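You operate a simulated robot arm through the tools that you are given. There is no shell and no other tool.

Carry out the task below with a simulated robot arm. There is one attempt and no reset: what you move stays moved.

## Task
Warm the tunnel up to the figures on the zone card.
Fine: cap off the pipe and laid on the intake box, then the fan on low, the dials set, then the heat on; wait till the screen says READY.

Only the result counts: the job must be done as asked and must still hold three seconds after the hand-in. Knocking over, shifting, dropping, spilling or breaking anything else fails it. Lids that push on must go on centred and level and be pressed home; caps that screw on are set level and turned clockwise until they are tight.

## Robot
A 7-joint arm with a three-finger gripper, fixed in place. Base frame: the origin is at the foot of the arm, x ahead of it, y to its left, z up; the work surface is at about z = 0.8. Units: m, degrees, N and s.
Its first joint turns from -166.0 to 166.0 degrees. Payload 2.69 kg.
The tool frame sits at the grasp point between the pads (the TCP): z along the fingers, y along the line on which they close. The tips reach 0.03 m beyond it. Largest opening 0.128 m; the body of the gripper starts 0.117 m behind the TCP.
Orientation is that of the tool frame in the base frame, as [roll, pitch, yaw] about the fixed x, y, z axes, in that order (R = Rz(yaw) Ry(pitch) Rx(roll)). With the fingers straight down and closing along the base's y, the tool's x points along the base's -x, its y along +y and its z along -z.

## Interface
- The arm moves only by the tool move_arm. Its argument "commands" is text: rows parted by semicolons, each of 7 numbers parted by spaces: the shift along the tool's x, y, z in units of 30 mm (1.0 is 30 mm), then the turn, a rotation vector about the tool's x, y, z in units of 6 degrees (1.0 is 6 degrees), then the gripper command, from -1 (fully open) to 1 (shut), values between in proportion. In form: dx dy dz ax ay az hand; .... A call has 1 to 20 rows; each row shifts and turns the commanded pose from where the row before left it, along the tool's axes as they then stand. A call with a number of a shift or a turn outside -1 to 1 is refused whole. Each row takes 0.2 s and may step no farther than 0.05 m and 8.6 degrees from the row before; otherwise, or with a gripper value out of range, the whole call is refused. Where a pose cannot be reached the arm comes as near as it can. A force on the tool above 60 N (or 10 N above the force at the start of the call, whichever is more), or a blocked arm, ends the call early, and 0.2 s more pass. The fingers move at their own pace and stop on an object; they squeeze with about 36 N. The grip force told is the motor's: it shows also when the fingers shut on nothing. Time passes only in rows, and 0.2 s behind the last, so rows that do not move let the fingers close. The reply holds the time, the measured pose of the TCP, the force on the tool along the base axes, the opening and the grip force, in the units named above and with some noise, with the torque about the TCP (base axes, N m) and any sound that the robot's microphone picked up.
- Cameras (640 x 400 px; columns grow to the right, rows downward): "scene" is fixed at [0.0541, 0.6537, 1.4943]; the picture's right is [-0.48, -0.88, 0.00], its down [-0.41, 0.22, -0.88] and it looks along [0.78, -0.42, -0.47] (base axes); focal length 231 px, centre (320, 200). "wrist" rides on the gripper at [0.058, 0.054, -0.131] in the tool frame; the picture's right is [-0.68, 0.74, 0.00], its down [-0.62, -0.57, -0.55] and it looks along [-0.40, -0.37, 0.84] (tool axes); focal length 234 px, centre (320, 200). There is no depth. A picture from a camera that has moved, and an enlarged one, comes with that camera's place and axes in the base frame and with its lens. The place of the scene camera against the robot may be out by one fixed shift of up to 0.012 m in any direction.
- get_image(camera): a new picture of that camera. It takes no simulated time.
- move_column(by): slides the trunk up (or, below 0, down) by that many m; the arm rides with it, the base frame stays. It gives what a move gives, with no picture.
- close_up(camera, box): a new picture of the part [left, top, right, bottom] of that camera's present view, enlarged. It takes no simulated time.
- finish_job(): hands the job in; it is judged then, once.

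Nothing tells you positions but the pictures and the camera data. Unless the task says otherwise, let go and move clear before handing in.

The tools are called after "Request:" as a command line: name --argument value ..., lists and objects as JSON in quotes. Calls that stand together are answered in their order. move_arm: Moves the arm, as the interface text tells. Its arguments: {"type":"object","properties":{"commands":{"type":"string"}},"required":["commands"]} The other tools are called the same way: move_column (by) slides the trunk up or down; get_image (camera) takes a picture; close_up (camera, box) takes an enlarged picture of a part of a camera's view; finish_job () hands the job in.

At the start:

```text
time: 0.0
position: [0.5204, 0.2533, 1.3801]
orientation: [180.0, 0.0, 179.9]
contact_force: [0.1, 0.7, -0.5]
wrist_torque: [0.04, 0.0, -0.03]
finger_gap: 0.1278
gripper_force: 0.2
trunk travel left (down, up): [-0.15, 0.2]
```

scene: 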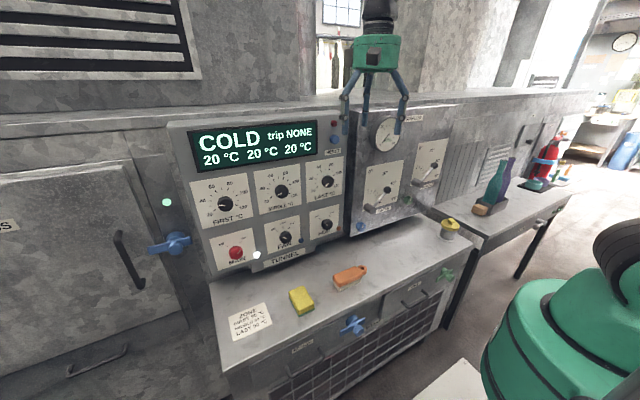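
wrist: 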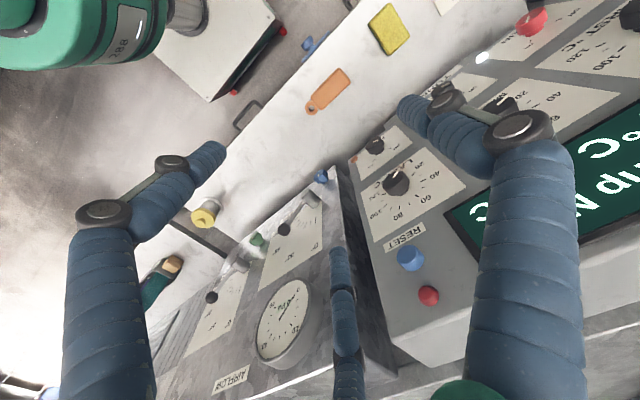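

The scene shows a control panel with dials, an airflow box with levers and gauge, a zone card on the table, and a yellow-capped item to the right. I'll take close-ups to read everything before moving.

Request:
close_up --camera "scene" --box '[180, 110, 350, 216]'

Request:
close_up --camera "scene" --box '[190, 180, 350, 280]'

Request:
close_up --camera "scene" --box '[340, 100, 500, 240]'

Request:
close_up --camera "scene" --box '[210, 270, 370, 370]'

Request:
close_up --camera "scene" --box '[380, 200, 500, 300]'

```text
3.76 times, centred on (265, 163) of scene
camera zoom: at [0.0541, 0.6537, 1.4943], right [-0.48, -0.88, 0.0], down [-0.41, 0.22, -0.88], along [0.78, -0.42, -0.47], focal length 870 px, centre (527, 339)
```

zoom: 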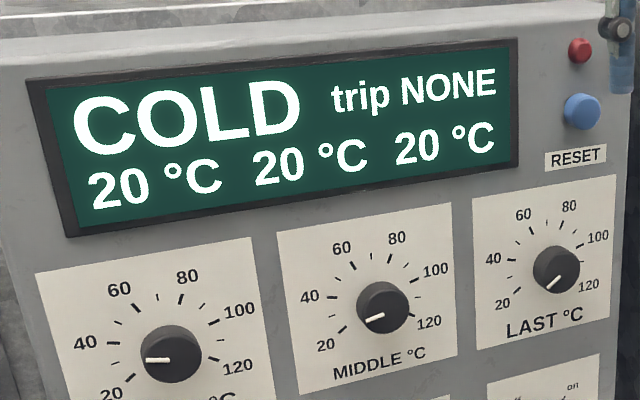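

```text
4.00 times, centred on (270, 230) of scene
camera zoom: at [0.0541, 0.6537, 1.4943], right [-0.48, -0.88, 0.0], down [-0.41, 0.22, -0.88], along [0.78, -0.42, -0.47], focal length 925 px, centre (520, 80)
```

zoom: 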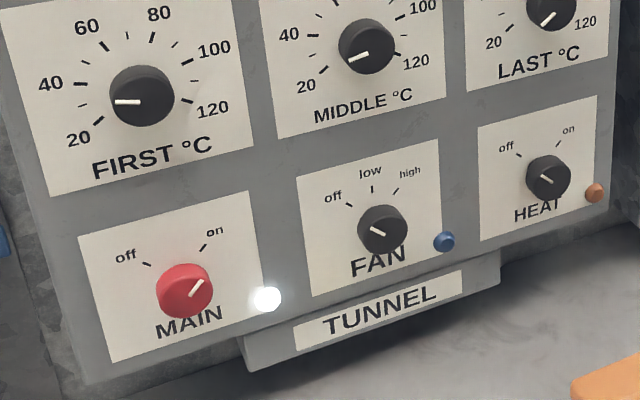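

```text
2.86 times, centred on (420, 170) of scene
camera zoom: at [0.0541, 0.6537, 1.4943], right [-0.48, -0.88, 0.0], down [-0.41, 0.22, -0.88], along [0.78, -0.42, -0.47], focal length 661 px, centre (34, 286)
```

zoom: 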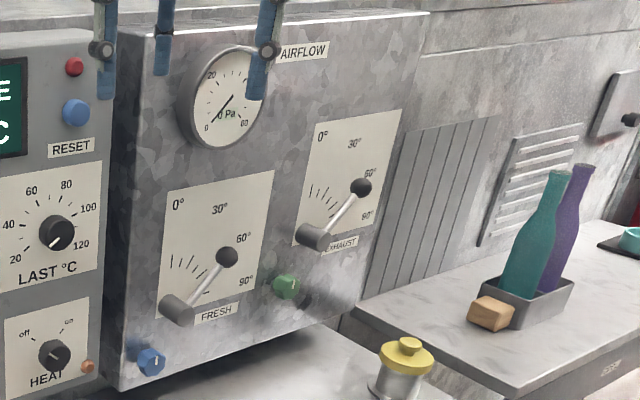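

```text
4.00 times, centred on (290, 320) of scene
camera zoom: at [0.0541, 0.6537, 1.4943], right [-0.48, -0.88, 0.0], down [-0.41, 0.22, -0.88], along [0.78, -0.42, -0.47], focal length 925 px, centre (440, -280)
```

zoom: 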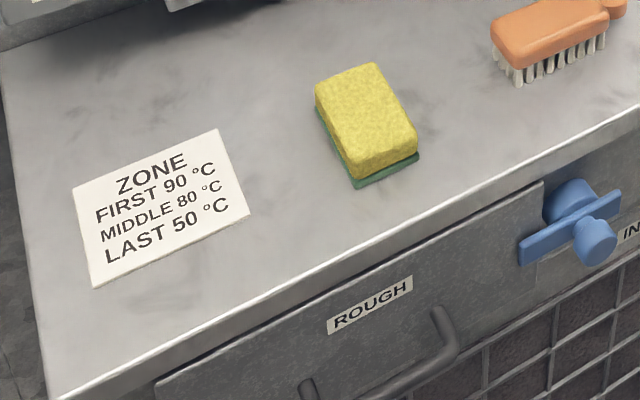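

```text
4.00 times, centred on (440, 250) of scene
camera zoom: at [0.0541, 0.6537, 1.4943], right [-0.48, -0.88, 0.0], down [-0.41, 0.22, -0.88], along [0.78, -0.42, -0.47], focal length 925 px, centre (-160, 0)
```

zoom: 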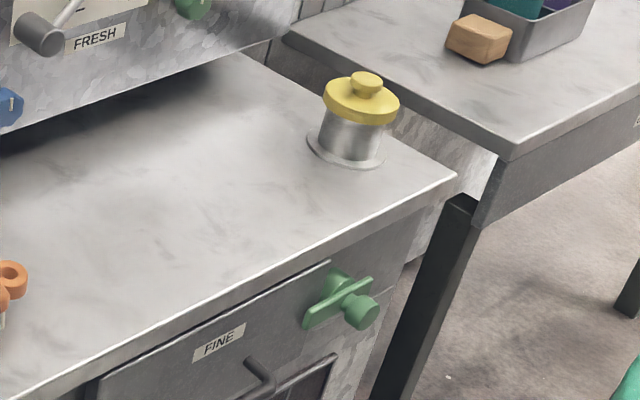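

I've read the card: FIRST 90, MIDDLE 80, LAST 50. MAIN is already on, while fan and heat are off. Next I need to find the intake box label and see the rest of the fixtures.

Request:
close_up --camera "scene" --box '[330, 250, 490, 350]'

Request:
close_up --camera "scene" --box '[230, 300, 390, 400]'

Request:
close_up --camera "scene" --box '[0, 180, 220, 318]'

Request:
close_up --camera "scene" --box '[440, 100, 640, 225]'

Request:
close_up --camera "wrist" --box '[180, 100, 400, 240]'

Request:
close_up --camera "wrist" --box '[140, 180, 360, 400]'

```text
4.00 times, centred on (410, 300) of scene
camera zoom: at [0.0541, 0.6537, 1.4943], right [-0.48, -0.88, 0.0], down [-0.41, 0.22, -0.88], along [0.78, -0.42, -0.47], focal length 925 px, centre (-40, -200)
```

zoom: 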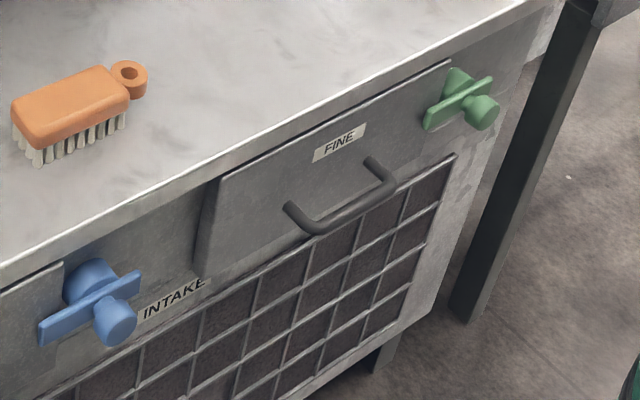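

```text
4.00 times, centred on (310, 350) of scene
camera zoom: at [0.0541, 0.6537, 1.4943], right [-0.48, -0.88, 0.0], down [-0.41, 0.22, -0.88], along [0.78, -0.42, -0.47], focal length 925 px, centre (360, -400)
```

zoom: 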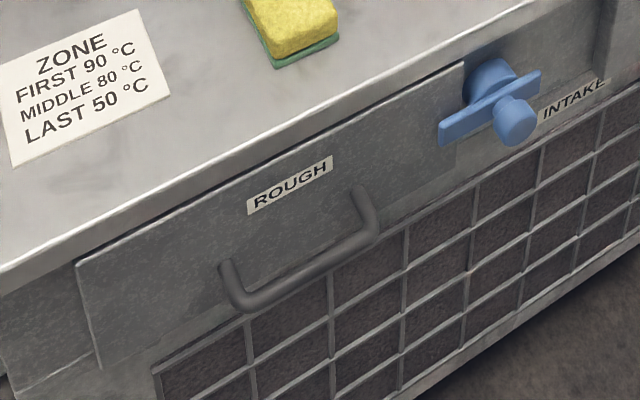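

```text
2.90 times, centred on (110, 249) of scene
camera zoom: at [0.0541, 0.6537, 1.4943], right [-0.48, -0.88, 0.0], down [-0.41, 0.22, -0.88], along [0.78, -0.42, -0.47], focal length 670 px, centre (929, 58)
```

zoom: 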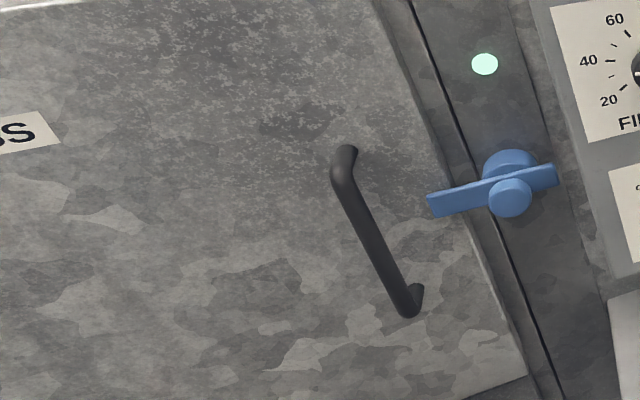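

```text
3.20 times, centred on (540, 162) of scene
camera zoom: at [0.0541, 0.6537, 1.4943], right [-0.48, -0.88, 0.0], down [-0.41, 0.22, -0.88], along [0.78, -0.42, -0.47], focal length 740 px, centre (-384, 320)
```

zoom: 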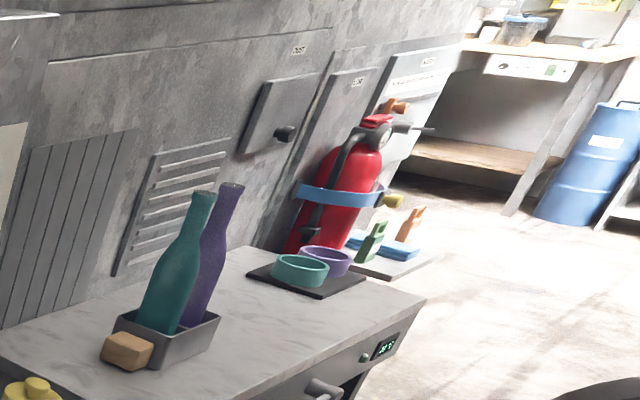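

```text
2.86 times, centred on (290, 170) of wrist
camera zoom: at [0.4614, 0.3059, 1.5111], right [0.68, 0.74, 0.0], down [0.62, -0.57, 0.55], along [0.4, -0.37, -0.84], focal length 669 px, centre (406, 286)
```

zoom: 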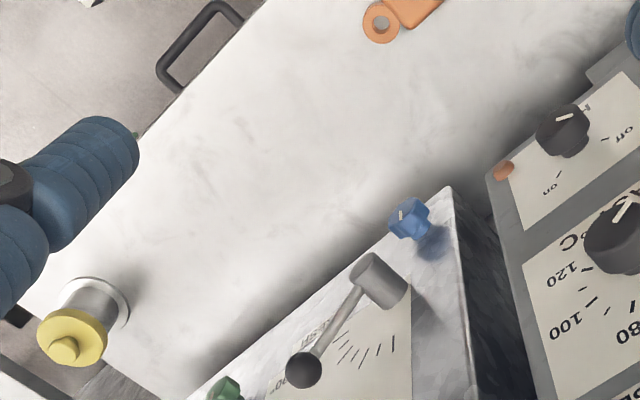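

```text
1.82 times, centred on (250, 290) of wrist
camera zoom: at [0.4614, 0.3059, 1.5111], right [0.68, 0.74, 0.0], down [0.62, -0.57, 0.55], along [0.4, -0.37, -0.84], focal length 426 px, centre (447, 36)
```

zoom: 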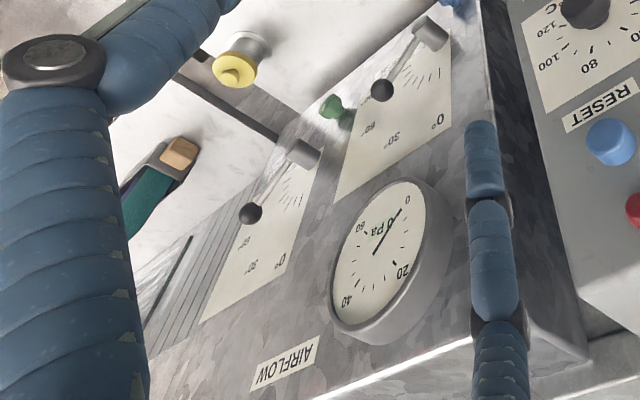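

The bench with the INTAKE grille is the intake box. The capped pipe stands on it near (0.55, -0.29), and the panel faces me at about x = 0.69. I'll move over the pipe first to look at the cap.

Request:
move_arm --commands "0 -1 0.2 0 0 0 -1;0 -1 0.2 0 0 0 -1;0 -1 0.2 0 0 0 -1;0 -1 0.2 0 0 0 -1;0 -1 0.2 0 0 0 -1;0 -1 0.2 0 0 0 -1;0 -1 0.2 0 0 0 -1;0 -1 0.2 0 0 0 -1;0 -1 0.2 0 0 0 -1;0 -1 0.2 0 0 0 -1;0 -1 0.2 0 0 0 -1;0 -1 0.2 0 0 0 -1;0 -1 0.2 0 0 0 -1;0 -1 0.2 0 0 0 -1;0 -1 0.2 0 0 0 -1"

Request:
get_image --camera "wrist"

Request:
get_image --camera "scene"

```text
time: 3.2
position: [0.5204, -0.1981, 1.2885]
orientation: [-180.0, -0.1, -179.9]
contact_force: [0.1, -0.2, 0.0]
wrist_torque: [0.0, -0.01, -0.02]
finger_gap: 0.128
gripper_force: 0.1
trunk travel left (down, up): [-0.15, 0.2]
```

```text
taken
camera wrist: at [0.461, -0.1446, 1.4202], right [0.68, 0.74, 0.0], down [0.62, -0.57, 0.55], along [0.4, -0.37, -0.84], focal length 234 px, centre (320, 200)
```

wrist: 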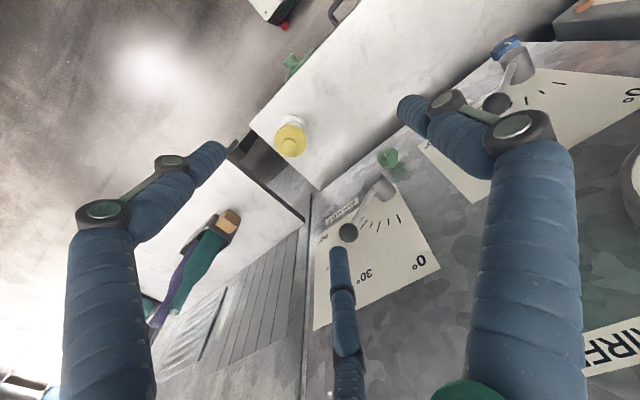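

```text
taken
```

scene: 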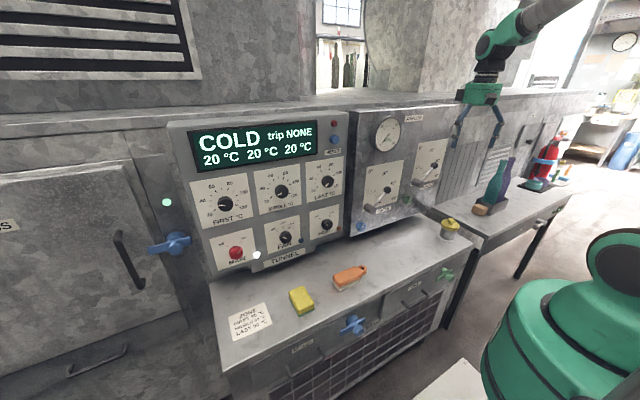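

The cap is in clear view below, with a yellow disc and a small knob on top. I'll enlarge it to fix its centre, and then come closer.

Request:
close_up --camera "wrist" --box '[240, 90, 360, 165]'

Request:
move_arm --commands "-0.15 -0.65 0.7 0 0 0 -1;-0.15 -0.65 0.7 0 0 0 -1;-0.15 -0.65 0.7 0 0 0 -1;-0.15 -0.65 0.7 0 0 0 -1;-0.15 -0.65 0.7 0 0 0 -1;-0.15 -0.65 0.7 0 0 0 -1"

Request:
get_image --camera "wrist"

```text
5.33 times, centred on (300, 128) of wrist
camera zoom: at [0.461, -0.1446, 1.4202], right [0.68, 0.74, 0.0], down [0.62, -0.57, 0.55], along [0.4, -0.37, -0.84], focal length 1249 px, centre (427, 587)
```

zoom: 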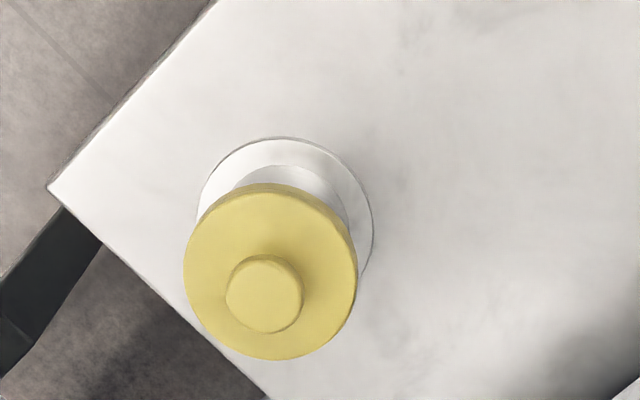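

```text
time: 4.6
position: [0.5462, -0.3139, 1.1634]
orientation: [-180.0, -0.1, 180.0]
contact_force: [-0.3, -0.4, 0.0]
wrist_torque: [0.0, -0.02, 0.02]
finger_gap: 0.1277
gripper_force: 0.1
trunk travel left (down, up): [-0.15, 0.2]
```

```text
taken
camera wrist: at [0.4879, -0.262, 1.2948], right [0.68, 0.74, 0.0], down [0.62, -0.57, 0.55], along [0.4, -0.37, -0.84], focal length 234 px, centre (320, 200)
```

wrist: 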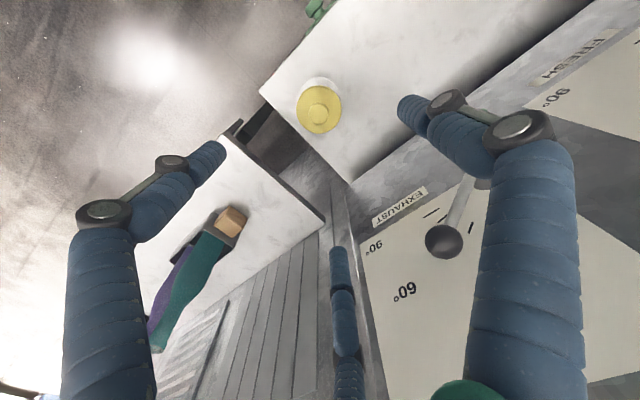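

I'll take an enlarged view of the cap from here to triangulate its centre and height.

Request:
close_up --camera "wrist" --box '[260, 60, 380, 135]'

```text
5.33 times, centred on (320, 98) of wrist
camera zoom: at [0.4879, -0.262, 1.2948], right [0.68, 0.74, 0.0], down [0.62, -0.57, 0.55], along [0.4, -0.37, -0.84], focal length 1249 px, centre (320, 747)
```

zoom: 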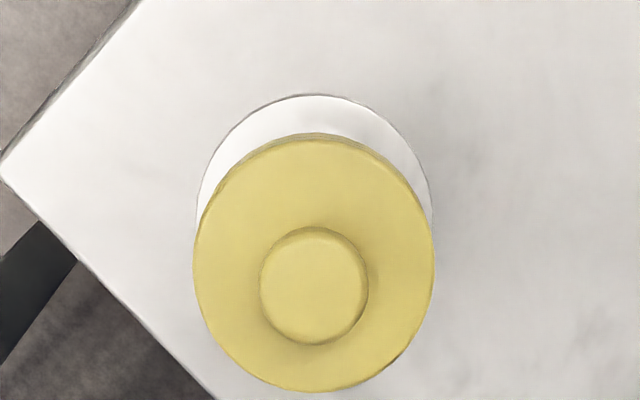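

Knob top comes out at about (0.553, -0.324, 0.895). I'll zoom in on the scene view of the cap to judge disc and knob heights.

Request:
close_up --camera "scene" --box '[425, 205, 473, 250]'

```text
8.89 times, centred on (449, 228) of scene
camera zoom: at [0.0541, 0.6537, 1.4943], right [-0.48, -0.88, 0.0], down [-0.41, 0.22, -0.88], along [0.78, -0.42, -0.47], focal length 2055 px, centre (-827, -44)
```

zoom: 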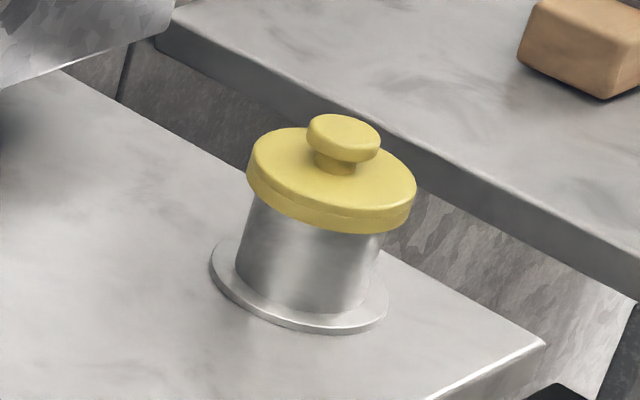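

The cap is a mushroom: a disc about 77 mm wide from z≈0.854 to 0.871, with a small knob above. I'll descend around the disc with the fingers open and check before closing.

Request:
move_arm --commands "-0.23 -0.34 0 0 0 0 -1;0 0 1 0 0 0 -1;0 0 1 0 0 0 -1;0 0 1 0 0 0 -1;0 0 1 0 0 0 -1;0 0 1 0 0 0 -1;0 0 1 0 0 0 -1;0 0 1 0 0 0 -1;0 0 0.6 0 0 0 -1;0 0 0 0 0 0 -1"

Request:
get_image --camera "wrist"

Request:
get_image --camera "scene"

Request:
close_up --camera "scene" --box '[400, 170, 500, 250]'

```text
time: 6.8
position: [0.5537, -0.3243, 0.936]
orientation: [-179.9, 0.0, -179.9]
contact_force: [-0.1, 0.4, 0.1]
wrist_torque: [-0.02, 0.03, 0.03]
finger_gap: 0.1282
gripper_force: 0.1
trunk travel left (down, up): [-0.15, 0.2]
```

```text
taken
camera wrist: at [0.4948, -0.2719, 1.067], right [0.68, 0.74, 0.0], down [0.62, -0.57, 0.55], along [0.4, -0.37, -0.84], focal length 234 px, centre (320, 200)
```

wrist: 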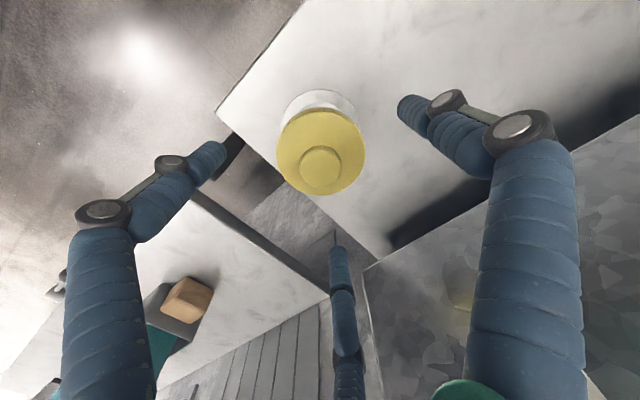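

```text
taken
```

scene: 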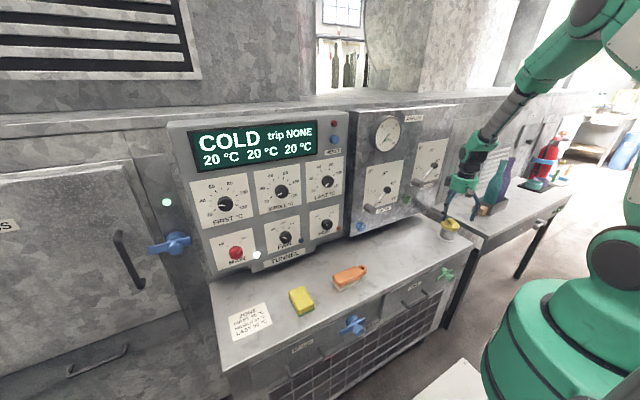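

```text
5.00 times, centred on (450, 210) of scene
camera zoom: at [0.0541, 0.6537, 1.4943], right [-0.48, -0.88, 0.0], down [-0.41, 0.22, -0.88], along [0.78, -0.42, -0.47], focal length 1156 px, centre (-330, 150)
```

zoom: 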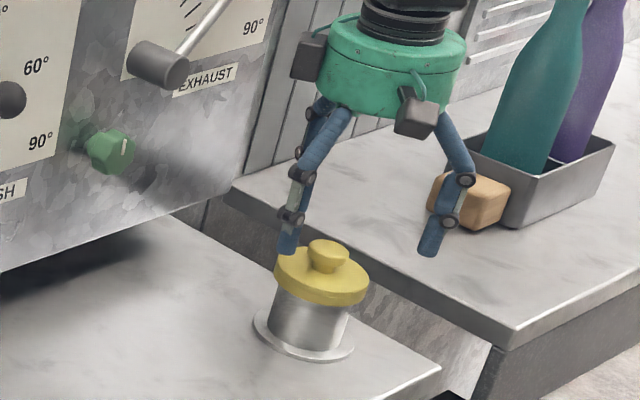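

The picture shows a hand with three jointed fingers rather than a simple two-finger one, so I'll raise slightly and partly close it in free air to see how the fingers really move.

Request:
move_arm --commands "0 0 -1 0 0 0 -1;0 0 -0.5 0 0 0 0.3;0 0 0 0 0 0 0.3;0 0 0 0 0 0 0.3;0 0 0 0 0 0 0.3"

Request:
get_image --camera "wrist"

Request:
close_up --camera "scene" --box '[400, 150, 500, 250]'

```text
time: 8.0
position: [0.5528, -0.3249, 0.9803]
orientation: [180.0, 0.0, 180.0]
contact_force: [0.0, 0.5, -0.1]
wrist_torque: [0.01, 0.02, -0.01]
finger_gap: 0.0448
gripper_force: 0.0
trunk travel left (down, up): [-0.15, 0.2]
```

```text
taken
camera wrist: at [0.4946, -0.2719, 1.1122], right [0.68, 0.74, 0.0], down [0.62, -0.57, 0.55], along [0.4, -0.37, -0.84], focal length 234 px, centre (320, 200)
```

wrist: 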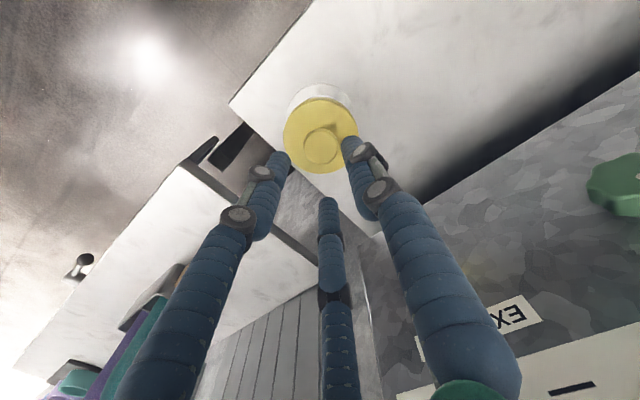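

```text
4.00 times, centred on (450, 200) of scene
camera zoom: at [0.0541, 0.6537, 1.4943], right [-0.48, -0.88, 0.0], down [-0.41, 0.22, -0.88], along [0.78, -0.42, -0.47], focal length 925 px, centre (-200, 200)
```

zoom: 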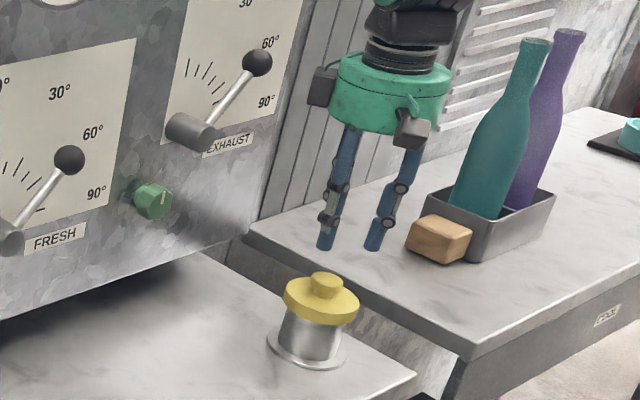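

The fingers close inward like a three-jaw chuck, with tips about 30 mm beyond the TCP, so it will centre on round parts. I'll open, lower around the cap's disc and close.

Request:
move_arm --commands "0 0 0 0 0 0 -1;0 0 0 0 0 0 -1;0 0 0.6 0 0 0 -1;0 0 1 0 0 0 -1;0 0 1 0 0 0 -1;0 0 0.5 0 0 0 -1;0 0 0 0 0 0 -1"

Request:
close_up --camera "scene" --box '[400, 170, 500, 250]'

Request:
get_image --camera "wrist"

```text
time: 9.6
position: [0.5553, -0.324, 0.887]
orientation: [-180.0, -0.1, -180.0]
contact_force: [0.1, 0.8, 0.6]
wrist_torque: [0.01, 0.01, 0.01]
finger_gap: 0.1282
gripper_force: 0.0
trunk travel left (down, up): [-0.15, 0.2]
```

```text
5.00 times, centred on (450, 210) of scene
camera zoom: at [0.0541, 0.6537, 1.4943], right [-0.48, -0.88, 0.0], down [-0.41, 0.22, -0.88], along [0.78, -0.42, -0.47], focal length 1156 px, centre (-330, 150)
```

zoom: 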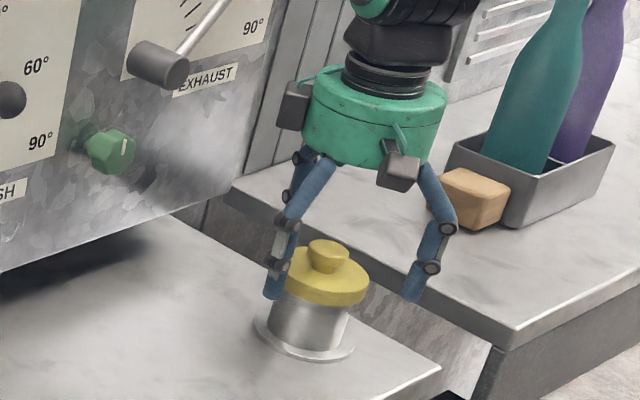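

```text
taken
camera wrist: at [0.4952, -0.2717, 1.0185], right [0.68, 0.74, 0.0], down [0.62, -0.57, 0.55], along [0.4, -0.37, -0.84], focal length 234 px, centre (320, 200)
```

wrist: 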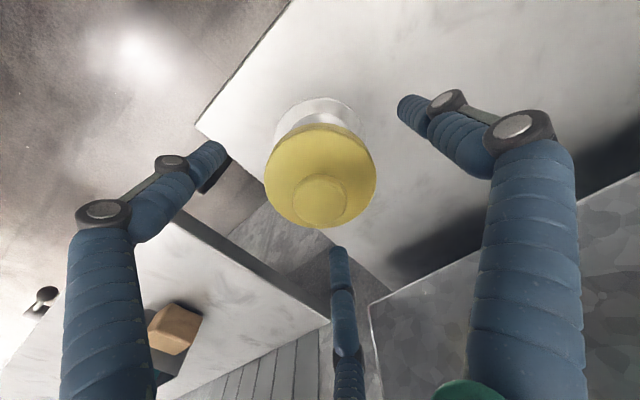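

The fingers surround the disc evenly. I'll close and watch the grip reading.

Request:
move_arm --commands "0 0 0 0 0 0 -0.2;0 0 0 0 0 0 0.1;0 0 0 0 0 0 0.3;0 0 0 0 0 0 0.6;0 0 0 0 0 0 1;0 0 0 0 0 0 1"

Request:
close_up --camera "scene" --box '[400, 170, 500, 250]'

Request:
get_image --camera "wrist"

```text
time: 11.0
position: [0.5551, -0.3254, 0.8878]
orientation: [-179.9, 0.1, 180.0]
contact_force: [25.8, 3.0, 8.8]
wrist_torque: [0.15, -0.82, 0.08]
finger_gap: 0.0786
gripper_force: 35.6
trunk travel left (down, up): [-0.15, 0.2]
heard: snap
```

```text
5.00 times, centred on (450, 210) of scene
camera zoom: at [0.0541, 0.6537, 1.4943], right [-0.48, -0.88, 0.0], down [-0.41, 0.22, -0.88], along [0.78, -0.42, -0.47], focal length 1156 px, centre (-330, 150)
```

zoom: 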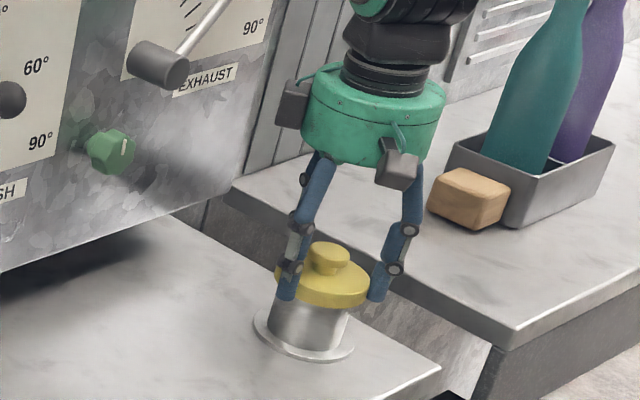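

```text
taken
camera wrist: at [0.4968, -0.2719, 1.0192], right [0.68, 0.74, 0.0], down [0.61, -0.57, 0.55], along [0.41, -0.37, -0.83], focal length 234 px, centre (320, 200)
```

wrist: 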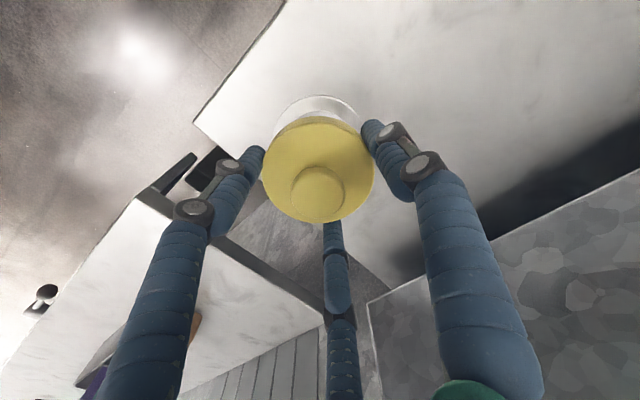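

The hand holds the disc at 78.6 mm gap, and a "snap" was heard, with some sideways force. I'll lift gently and see whether the cap comes free.

Request:
move_arm --commands "0 0 -0.1 0 0 0 1;0 0 -0.1 0 0 0 1;0 0 -0.1 0 0 0 1;0 0 -0.2 0 0 0 1"

Request:
close_up --camera "scene" --box '[400, 170, 500, 250]'

```text
time: 12.0
position: [0.5511, -0.3242, 0.9003]
orientation: [179.8, -0.4, -180.0]
contact_force: [0.3, 0.8, -0.7]
wrist_torque: [0.0, 0.1, -0.01]
finger_gap: 0.0788
gripper_force: 35.8
trunk travel left (down, up): [-0.15, 0.2]
```

```text
5.00 times, centred on (450, 210) of scene
camera zoom: at [0.0541, 0.6537, 1.4943], right [-0.48, -0.88, 0.0], down [-0.41, 0.22, -0.88], along [0.78, -0.42, -0.47], focal length 1156 px, centre (-330, 150)
```

zoom: 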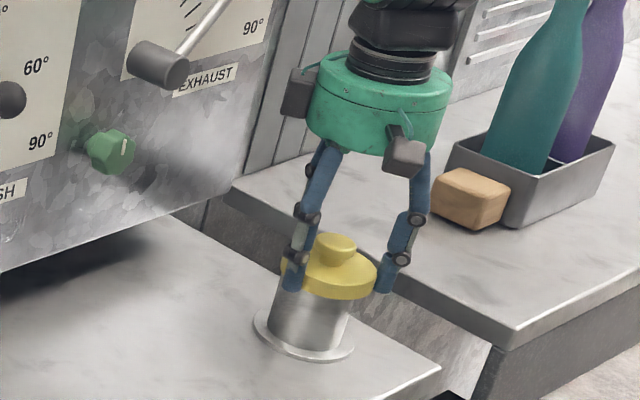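

The cap is off the pipe and held, with no remaining force. I'll lift it clear, and carry it along the bench to a free spot around y = -0.08.

Request:
move_arm --commands "0 0 -0.5 0 0 0 1;0 0 -1 0 0 0 1;0 0 -1 0 0 0 1;0 0 -0.8 0 0 0 1;0.1 1 0 0 0 0 1;0.1 1 0 0 0 0 1;0.1 1 0 0 0 0 1;0.1 1 0 0 0 0 1;0 1 0 0 0 0 1;0 1 0 0 0 0 1;0 1 0 0 0 0 1;0 1 0 0 0 0 1;0 0 0 0 0 0 1"

Request:
get_image --camera "scene"

Request:
close_up --camera "scene" --box '[360, 150, 460, 250]'

Request:
get_image --camera "wrist"

```text
time: 14.8
position: [0.543, -0.084, 1.0014]
orientation: [-180.0, -0.1, -180.0]
contact_force: [0.6, -0.2, -0.1]
wrist_torque: [-0.02, 0.03, 0.01]
finger_gap: 0.0791
gripper_force: 35.9
trunk travel left (down, up): [-0.15, 0.2]
```

```text
taken
```

scene: 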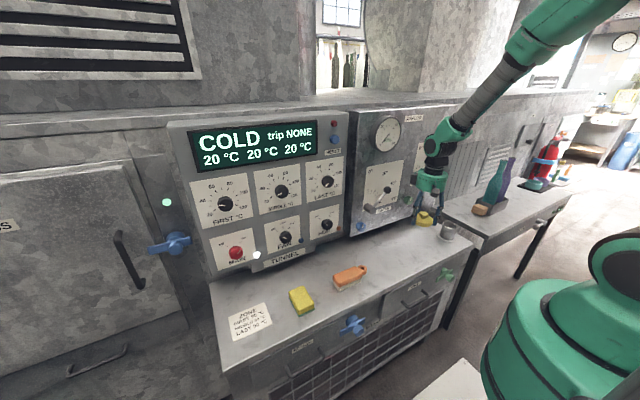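

```text
4.00 times, centred on (410, 200) of scene
camera zoom: at [0.0541, 0.6537, 1.4943], right [-0.48, -0.88, 0.0], down [-0.41, 0.22, -0.88], along [0.78, -0.42, -0.47], focal length 925 px, centre (-40, 200)
```

zoom: 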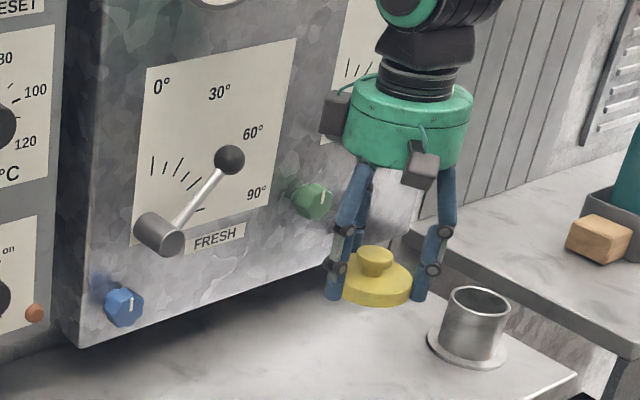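

```text
taken
camera wrist: at [0.4836, -0.0306, 1.1332], right [0.68, 0.74, 0.0], down [0.62, -0.57, 0.55], along [0.4, -0.37, -0.84], focal length 234 px, centre (320, 200)
```

wrist: 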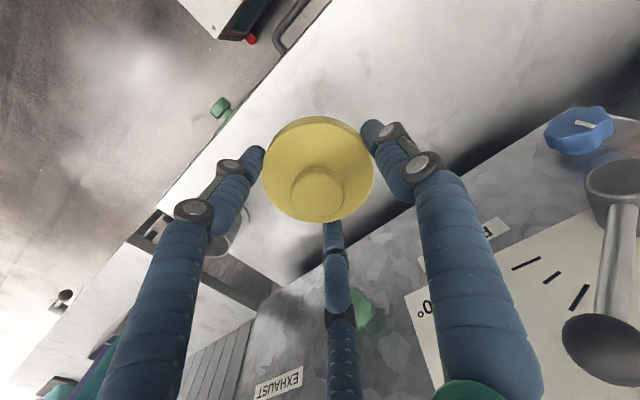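

The cap is held level over clear bench space. I'll lower it, slowing down near the surface to feel for contact.

Request:
move_arm --commands "0 0 0.8 0 0 0 1;0 0 1 0 0 0 1;0 0 1 0 0 0 1;0 0 1 0 0 0 1;0 0 0.6 0 0 0 1;0 0 0.3 0 0 0 1;0 0 0 0 0 0 1"

Request:
close_up --camera "scene" --box '[370, 190, 450, 260]'

Request:
get_image --camera "wrist"

```text
time: 16.4
position: [0.5415, -0.0851, 0.8603]
orientation: [-179.9, 0.0, 179.9]
contact_force: [-0.2, 0.8, -0.6]
wrist_torque: [-0.01, 0.03, 0.02]
finger_gap: 0.0786
gripper_force: 36.1
trunk travel left (down, up): [-0.15, 0.2]
```

```text
5.71 times, centred on (410, 225) of scene
camera zoom: at [0.0541, 0.6537, 1.4943], right [-0.48, -0.88, 0.0], down [-0.41, 0.22, -0.88], along [0.78, -0.42, -0.47], focal length 1321 px, centre (-194, 57)
```

zoom: 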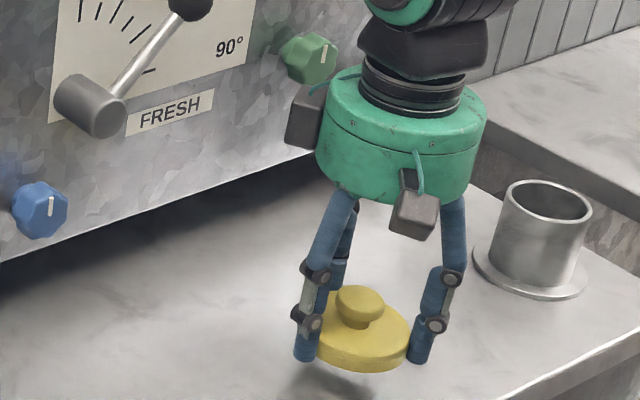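

```text
taken
camera wrist: at [0.4827, -0.0318, 0.9914], right [0.68, 0.74, 0.0], down [0.62, -0.57, 0.55], along [0.4, -0.37, -0.84], focal length 234 px, centre (320, 200)
```

wrist: 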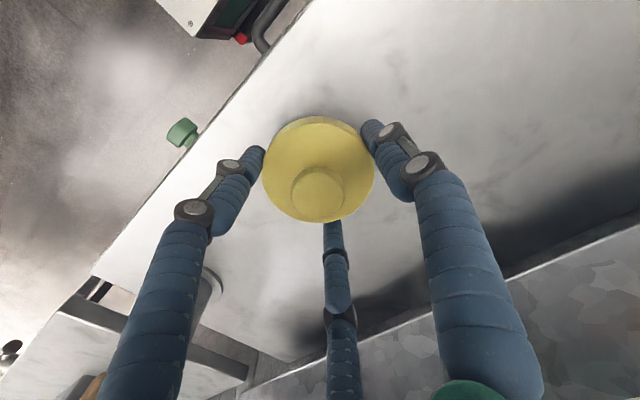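

Still about 3–4 cm above the bench by the shadow. I'll keep going down in small steps.

Request:
move_arm --commands "0 0 0.25 0 0 0 1;0 0 0.25 0 0 0 1;0 0 0.2 0 0 0 1;0 0 0.1 0 0 0 1"

Request:
close_up --camera "scene" --box '[370, 200, 450, 260]'

```text
time: 17.4
position: [0.5426, -0.0844, 0.837]
orientation: [180.0, 0.0, 180.0]
contact_force: [-0.4, -0.5, -0.8]
wrist_torque: [-0.01, -0.02, 0.0]
finger_gap: 0.0787
gripper_force: 36.3
trunk travel left (down, up): [-0.15, 0.2]
```

```text
6.67 times, centred on (410, 230) of scene
camera zoom: at [0.0541, 0.6537, 1.4943], right [-0.48, -0.88, 0.0], down [-0.41, 0.22, -0.88], along [0.78, -0.42, -0.47], focal length 1541 px, centre (-280, 0)
```

zoom: 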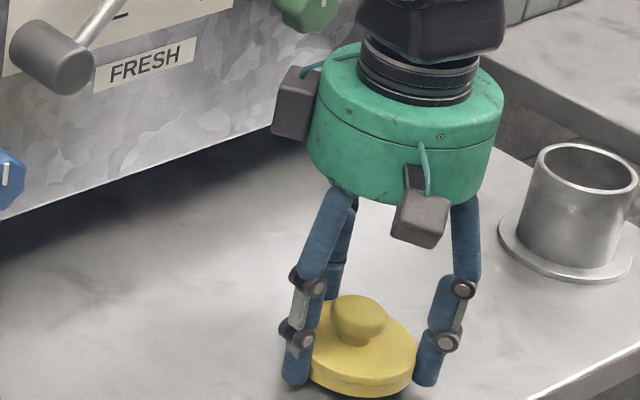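

Request:
move_arm --commands "0 0 0.08 0 0 0 1;0 0 0.08 0 0 0 1;0 0 0 0 0 0 1"

Request:
close_up --camera "scene" --box '[380, 210, 440, 265]'

```text
time: 18.2
position: [0.5417, -0.0856, 0.8311]
orientation: [-180.0, 0.1, -180.0]
contact_force: [0.4, 0.5, 0.1]
wrist_torque: [-0.04, -0.01, 0.0]
finger_gap: 0.0785
gripper_force: 36.1
trunk travel left (down, up): [-0.15, 0.2]
```

```text
7.27 times, centred on (410, 238) of scene
camera zoom: at [0.0541, 0.6537, 1.4943], right [-0.48, -0.88, 0.0], down [-0.41, 0.22, -0.88], along [0.78, -0.42, -0.47], focal length 1682 px, centre (-334, -73)
```

zoom: 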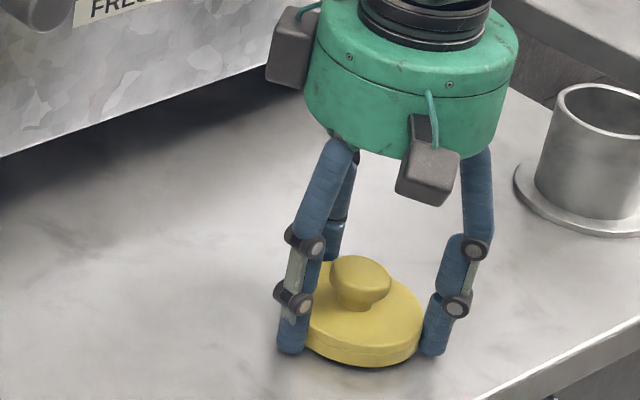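

Nearly there, with only a thin gap under the disc. I'll use still finer steps until contact shows.

Request:
move_arm --commands "0 0 0.05 0 0 0 1;0 0 0.05 0 0 0 1;0 0 0 0 0 0 1"

```text
time: 19.0
position: [0.5431, -0.0848, 0.8287]
orientation: [180.0, 0.0, 180.0]
contact_force: [-0.1, 0.2, -0.6]
wrist_torque: [0.0, -0.01, -0.01]
finger_gap: 0.0788
gripper_force: 36.0
trunk travel left (down, up): [-0.15, 0.2]
```

Request:
move_arm --commands "0 0 0.05 0 0 0 1;0 0 0.05 0 0 0 1;0 0 0 0 0 0 1"

Request:
close_up --camera "scene" --box '[380, 215, 440, 265]'

```text
time: 19.8
position: [0.5426, -0.0846, 0.8279]
orientation: [179.9, 0.2, -179.9]
contact_force: [-4.9, -1.1, 33.6]
wrist_torque: [-0.01, 0.67, -0.01]
finger_gap: 0.0785
gripper_force: 36.1
trunk travel left (down, up): [-0.15, 0.2]
```

```text
8.00 times, centred on (410, 240) of scene
camera zoom: at [0.0541, 0.6537, 1.4943], right [-0.48, -0.88, 0.0], down [-0.41, 0.22, -0.88], along [0.78, -0.42, -0.47], focal length 1850 px, centre (-400, -120)
```

zoom: 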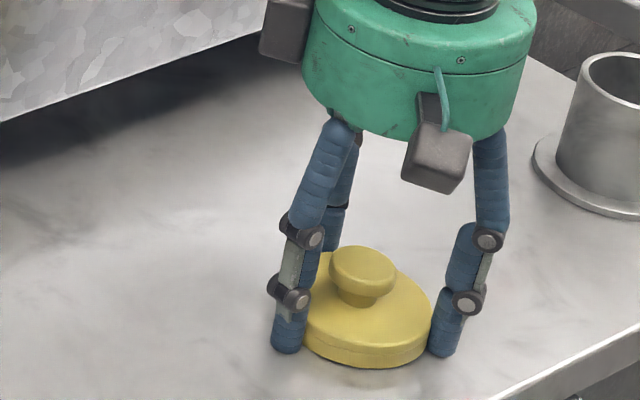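

The cap rests on the bench (33 N up-force). I'll ease off slightly, then open the hand and rise.

Request:
move_arm --commands "0 0 -0.05 0 0 0 1;0 0 0 0 0 0 1"

Request:
move_arm --commands "0 0 0 0 0 0 0.2;0 0 0 0 0 0 0;0 0 0 0 0 0 -0.4;0 0 0 0 0 0 -1;0 0 0 0 0 0 -1"

Request:
close_up --camera "scene" --box '[380, 205, 440, 265]'

```text
time: 20.4
position: [0.5425, -0.084, 0.828]
orientation: [179.9, 0.1, 180.0]
contact_force: [2.9, -4.0, 20.9]
wrist_torque: [0.01, 0.16, 0.04]
finger_gap: 0.0787
gripper_force: 36.1
trunk travel left (down, up): [-0.15, 0.2]
```

```text
time: 21.6
position: [0.5407, -0.0841, 0.8275]
orientation: [179.9, -0.1, 180.0]
contact_force: [0.3, 0.2, 0.1]
wrist_torque: [0.01, 0.02, 0.0]
finger_gap: 0.128
gripper_force: 0.1
trunk travel left (down, up): [-0.15, 0.2]
```

```text
6.67 times, centred on (410, 235) of scene
camera zoom: at [0.0541, 0.6537, 1.4943], right [-0.48, -0.88, 0.0], down [-0.41, 0.22, -0.88], along [0.78, -0.42, -0.47], focal length 1541 px, centre (-280, -33)
```

zoom: 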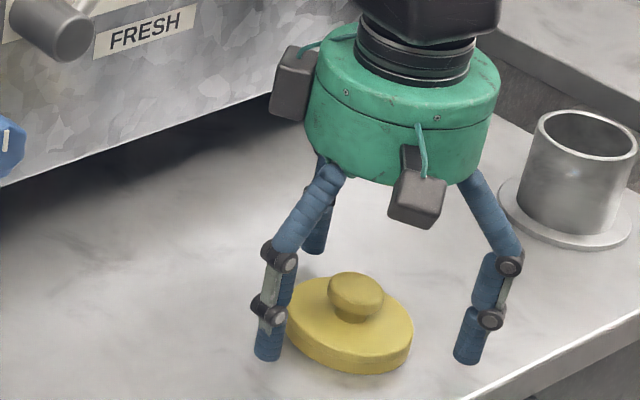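

The cap stands flat and free on the intake box. I'll rise, draw back a little, and move across in front of the control panel.

Request:
move_arm --commands "0 0 -1 0 0 0 -1;0 0 -1 0 0 0 -1;0 0 -1 0 0 0 -1;0 0 -1 0 0 0 -1;0.4 0 -1 0 0 0 -1;0.4 0 -1 0 0 0 -1;0.4 0.5 -1 0 0 0 -1;0.4 1 -1 0 0 0 -1;0 1 -1 0 0 0 -1;0 1 -1 0 0 0 -1;0 1 -1 0 0 0 -1;0 1 -1 0 0 0 -1;0 1 0 0 0 0 -1;0 1 0 0 0 0 -1;0 1 0 0 0 0 -1;0 1 0 0 0 0 -1;0 1 0 0 0 0 -1;0 1 0 0 0 0 -1;0 1 0 0 0 0 -1;0 1 0 0 0 0 -1"

Request:
get_image --camera "scene"

```text
time: 25.8
position: [0.4948, 0.3219, 1.1885]
orientation: [-180.0, 0.0, -180.0]
contact_force: [0.5, 0.1, 0.5]
wrist_torque: [-0.03, -0.02, -0.01]
finger_gap: 0.1281
gripper_force: 0.0
trunk travel left (down, up): [-0.15, 0.2]
```

```text
taken
```

scene: 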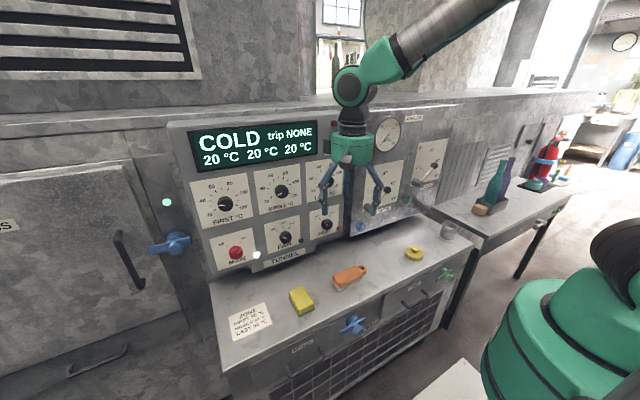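

The cap now sits alone on the bench. Next I'll tip the tool up from pointing down to pointing straight at the panel (+x).

Request:
move_arm --commands "0 0 0 0 -1 0 -1;0 0 0 0 -1 0 -1;0 0 0 0 -1 0 -1;0 0 0 0 -1 0 -1;0 0 0 0 -1 0 -1;0 0 0 0 -1 0 -1;0 0 0 0 -1 0 -1;0 0 0 0 -1 0 -1"

Request:
get_image --camera "scene"

```text
time: 27.6
position: [0.4946, 0.322, 1.1876]
orientation: [179.9, 48.1, 179.9]
contact_force: [0.8, -0.1, 0.5]
wrist_torque: [-0.01, 0.04, 0.03]
finger_gap: 0.1281
gripper_force: 0.0
trunk travel left (down, up): [-0.15, 0.2]
```

```text
taken
```

scene: 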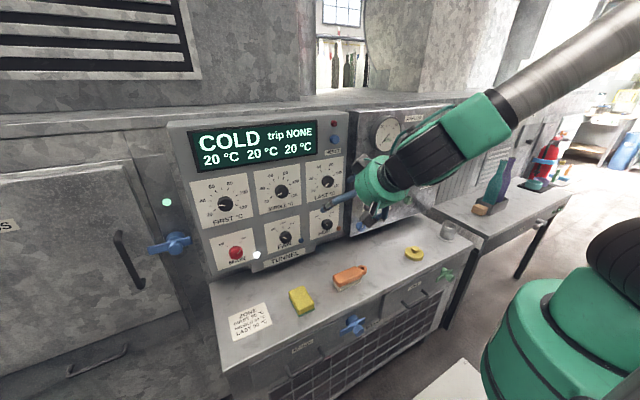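

Halfway round. I'll finish the tilt to horizontal.

Request:
move_arm --commands "0 0 0 0 -1 0 -1;0 0 0 0 -1 0 -1;0 0 0 0 -1 0 -1;0 0 0 0 -1 0 -1;0 0 0 0 -1 0 -1;0 0 0 0 -1 0 -1;0 0 0 0 -1 0 -1"

Request:
get_image --camera "scene"

Request:
get_image --camera "wrist"

```text
time: 29.2
position: [0.4942, 0.3206, 1.188]
orientation: [23.0, 89.9, 23.0]
contact_force: [-0.6, 0.0, 0.5]
wrist_torque: [0.01, 0.05, 0.02]
finger_gap: 0.128
gripper_force: 0.0
trunk travel left (down, up): [-0.15, 0.2]
```

```text
taken
```

scene: 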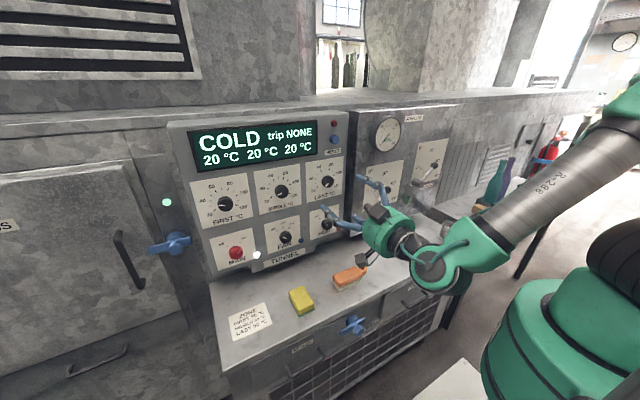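

```text
taken
camera wrist: at [0.3628, 0.3739, 1.1295], right [0.0, 0.74, 0.68], down [-0.55, -0.57, 0.61], along [0.84, -0.37, 0.41], focal length 234 px, centre (320, 200)
```

wrist: 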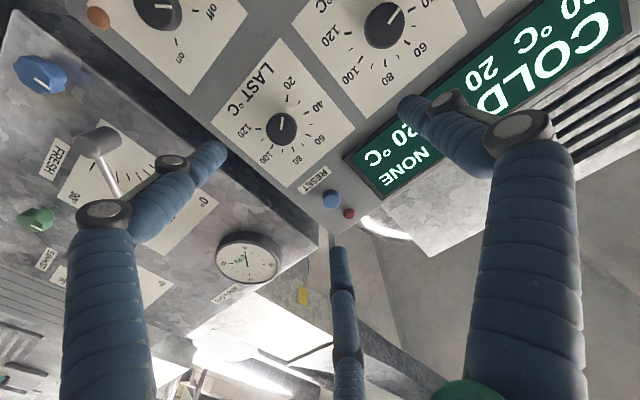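

The tool now points at the panel, and rough positions are LAST (y 0.273, z 1.159), MIDDLE (0.44, 1.161) and HEAT (0.271, 0.989). I'll move in front of FAN, which should lie near (y 0.44, z 0.99), and view it.

Request:
move_arm --commands "0.943 0.567 0 0 0 0 -1;0.943 0.567 0 0 0 0 -1;0.943 0.567 0 0 0 0 -1;0.943 0.567 0 0 0 0 -1;0.943 0.567 0 0 0 0 -1;0.943 0.567 0 0 0 0 -1;0.943 0.567 0 0 0 0 -1;0 0 0 0 0 0 -1"

Request:
get_image --camera "wrist"

Request:
get_image --camera "scene"

```text
time: 31.0
position: [0.4943, 0.441, 0.9879]
orientation: [-95.1, 89.9, -95.0]
contact_force: [-0.6, 0.3, -0.7]
wrist_torque: [0.0, 0.0, -0.03]
finger_gap: 0.128
gripper_force: 0.1
trunk travel left (down, up): [-0.15, 0.2]
```

```text
taken
camera wrist: at [0.3631, 0.4938, 0.9305], right [0.0, 0.74, 0.68], down [-0.55, -0.56, 0.62], along [0.84, -0.37, 0.4], focal length 234 px, centre (320, 200)
```

wrist: 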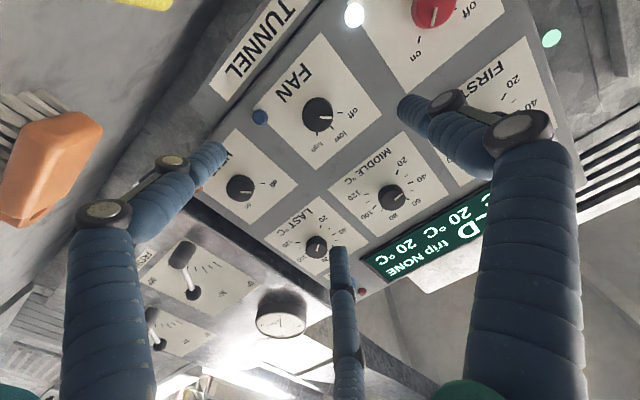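

```text
taken
```

scene: 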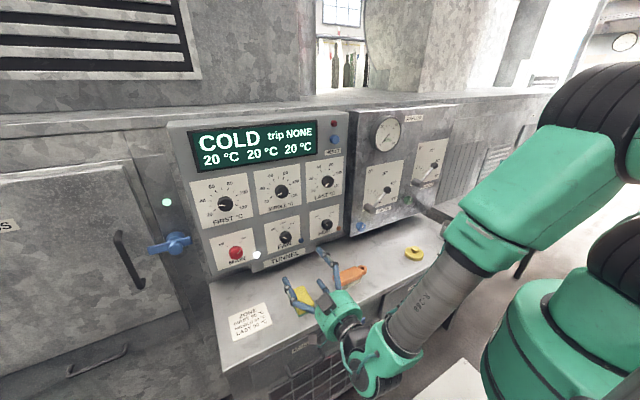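

FAN is almost dead ahead of the tool at roughly (0.69, 0.44, 0.984). I'll enlarge views to see the knob shapes, pointers and detents.

Request:
close_up --camera "wrist" --box '[250, 60, 380, 160]'

Request:
close_up --camera "wrist" --box '[320, 140, 440, 240]'

Request:
close_up --camera "wrist" --box '[200, 130, 320, 230]'

Request:
close_up --camera "scene" --box '[240, 150, 350, 250]'

```text
4.00 times, centred on (315, 110) of wrist
camera zoom: at [0.3631, 0.4938, 0.9305], right [0.0, 0.74, 0.68], down [-0.55, -0.56, 0.62], along [0.84, -0.37, 0.4], focal length 937 px, centre (340, 560)
```

zoom: 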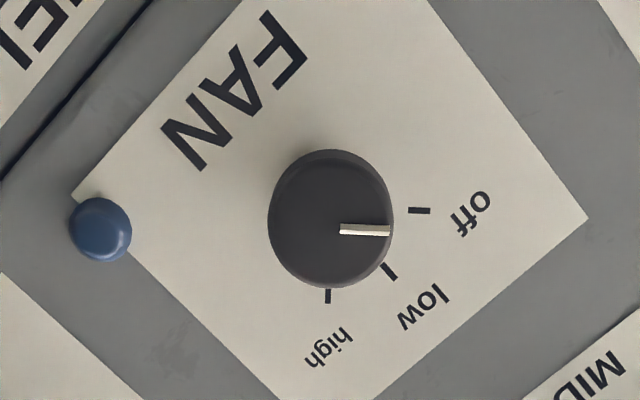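

```text
4.00 times, centred on (380, 190) of wrist
camera zoom: at [0.3631, 0.4938, 0.9305], right [0.0, 0.74, 0.68], down [-0.55, -0.56, 0.62], along [0.84, -0.37, 0.4], focal length 937 px, centre (80, 240)
```

zoom: 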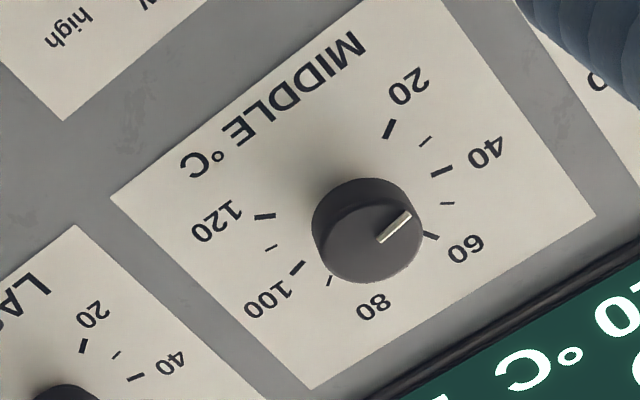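

```text
4.00 times, centred on (260, 180) of wrist
camera zoom: at [0.3631, 0.4938, 0.9305], right [0.0, 0.74, 0.68], down [-0.55, -0.56, 0.62], along [0.84, -0.37, 0.4], focal length 937 px, centre (560, 280)
```

zoom: 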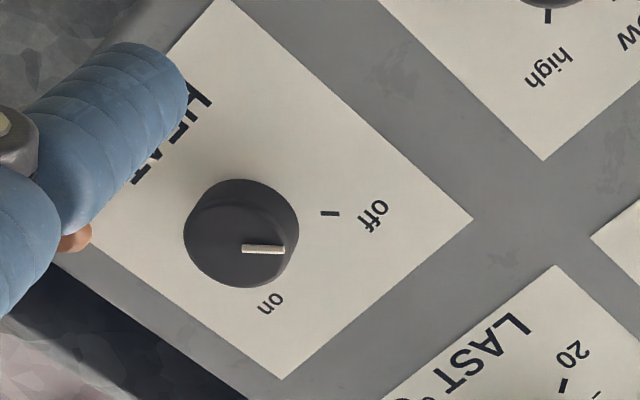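

```text
4.00 times, centred on (295, 200) of scene
camera zoom: at [0.0541, 0.6537, 1.4943], right [-0.48, -0.88, 0.0], down [-0.41, 0.22, -0.88], along [0.78, -0.42, -0.47], focal length 925 px, centre (420, 200)
```

zoom: 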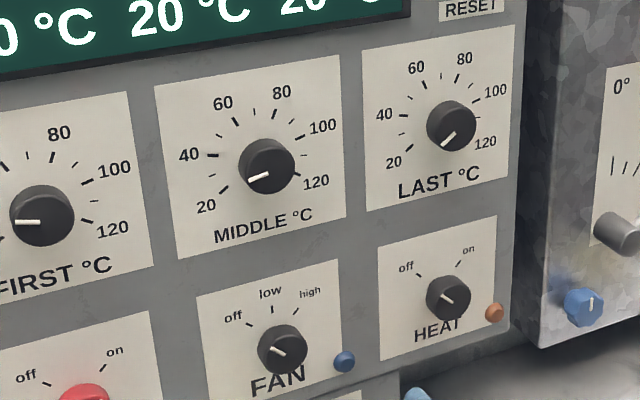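

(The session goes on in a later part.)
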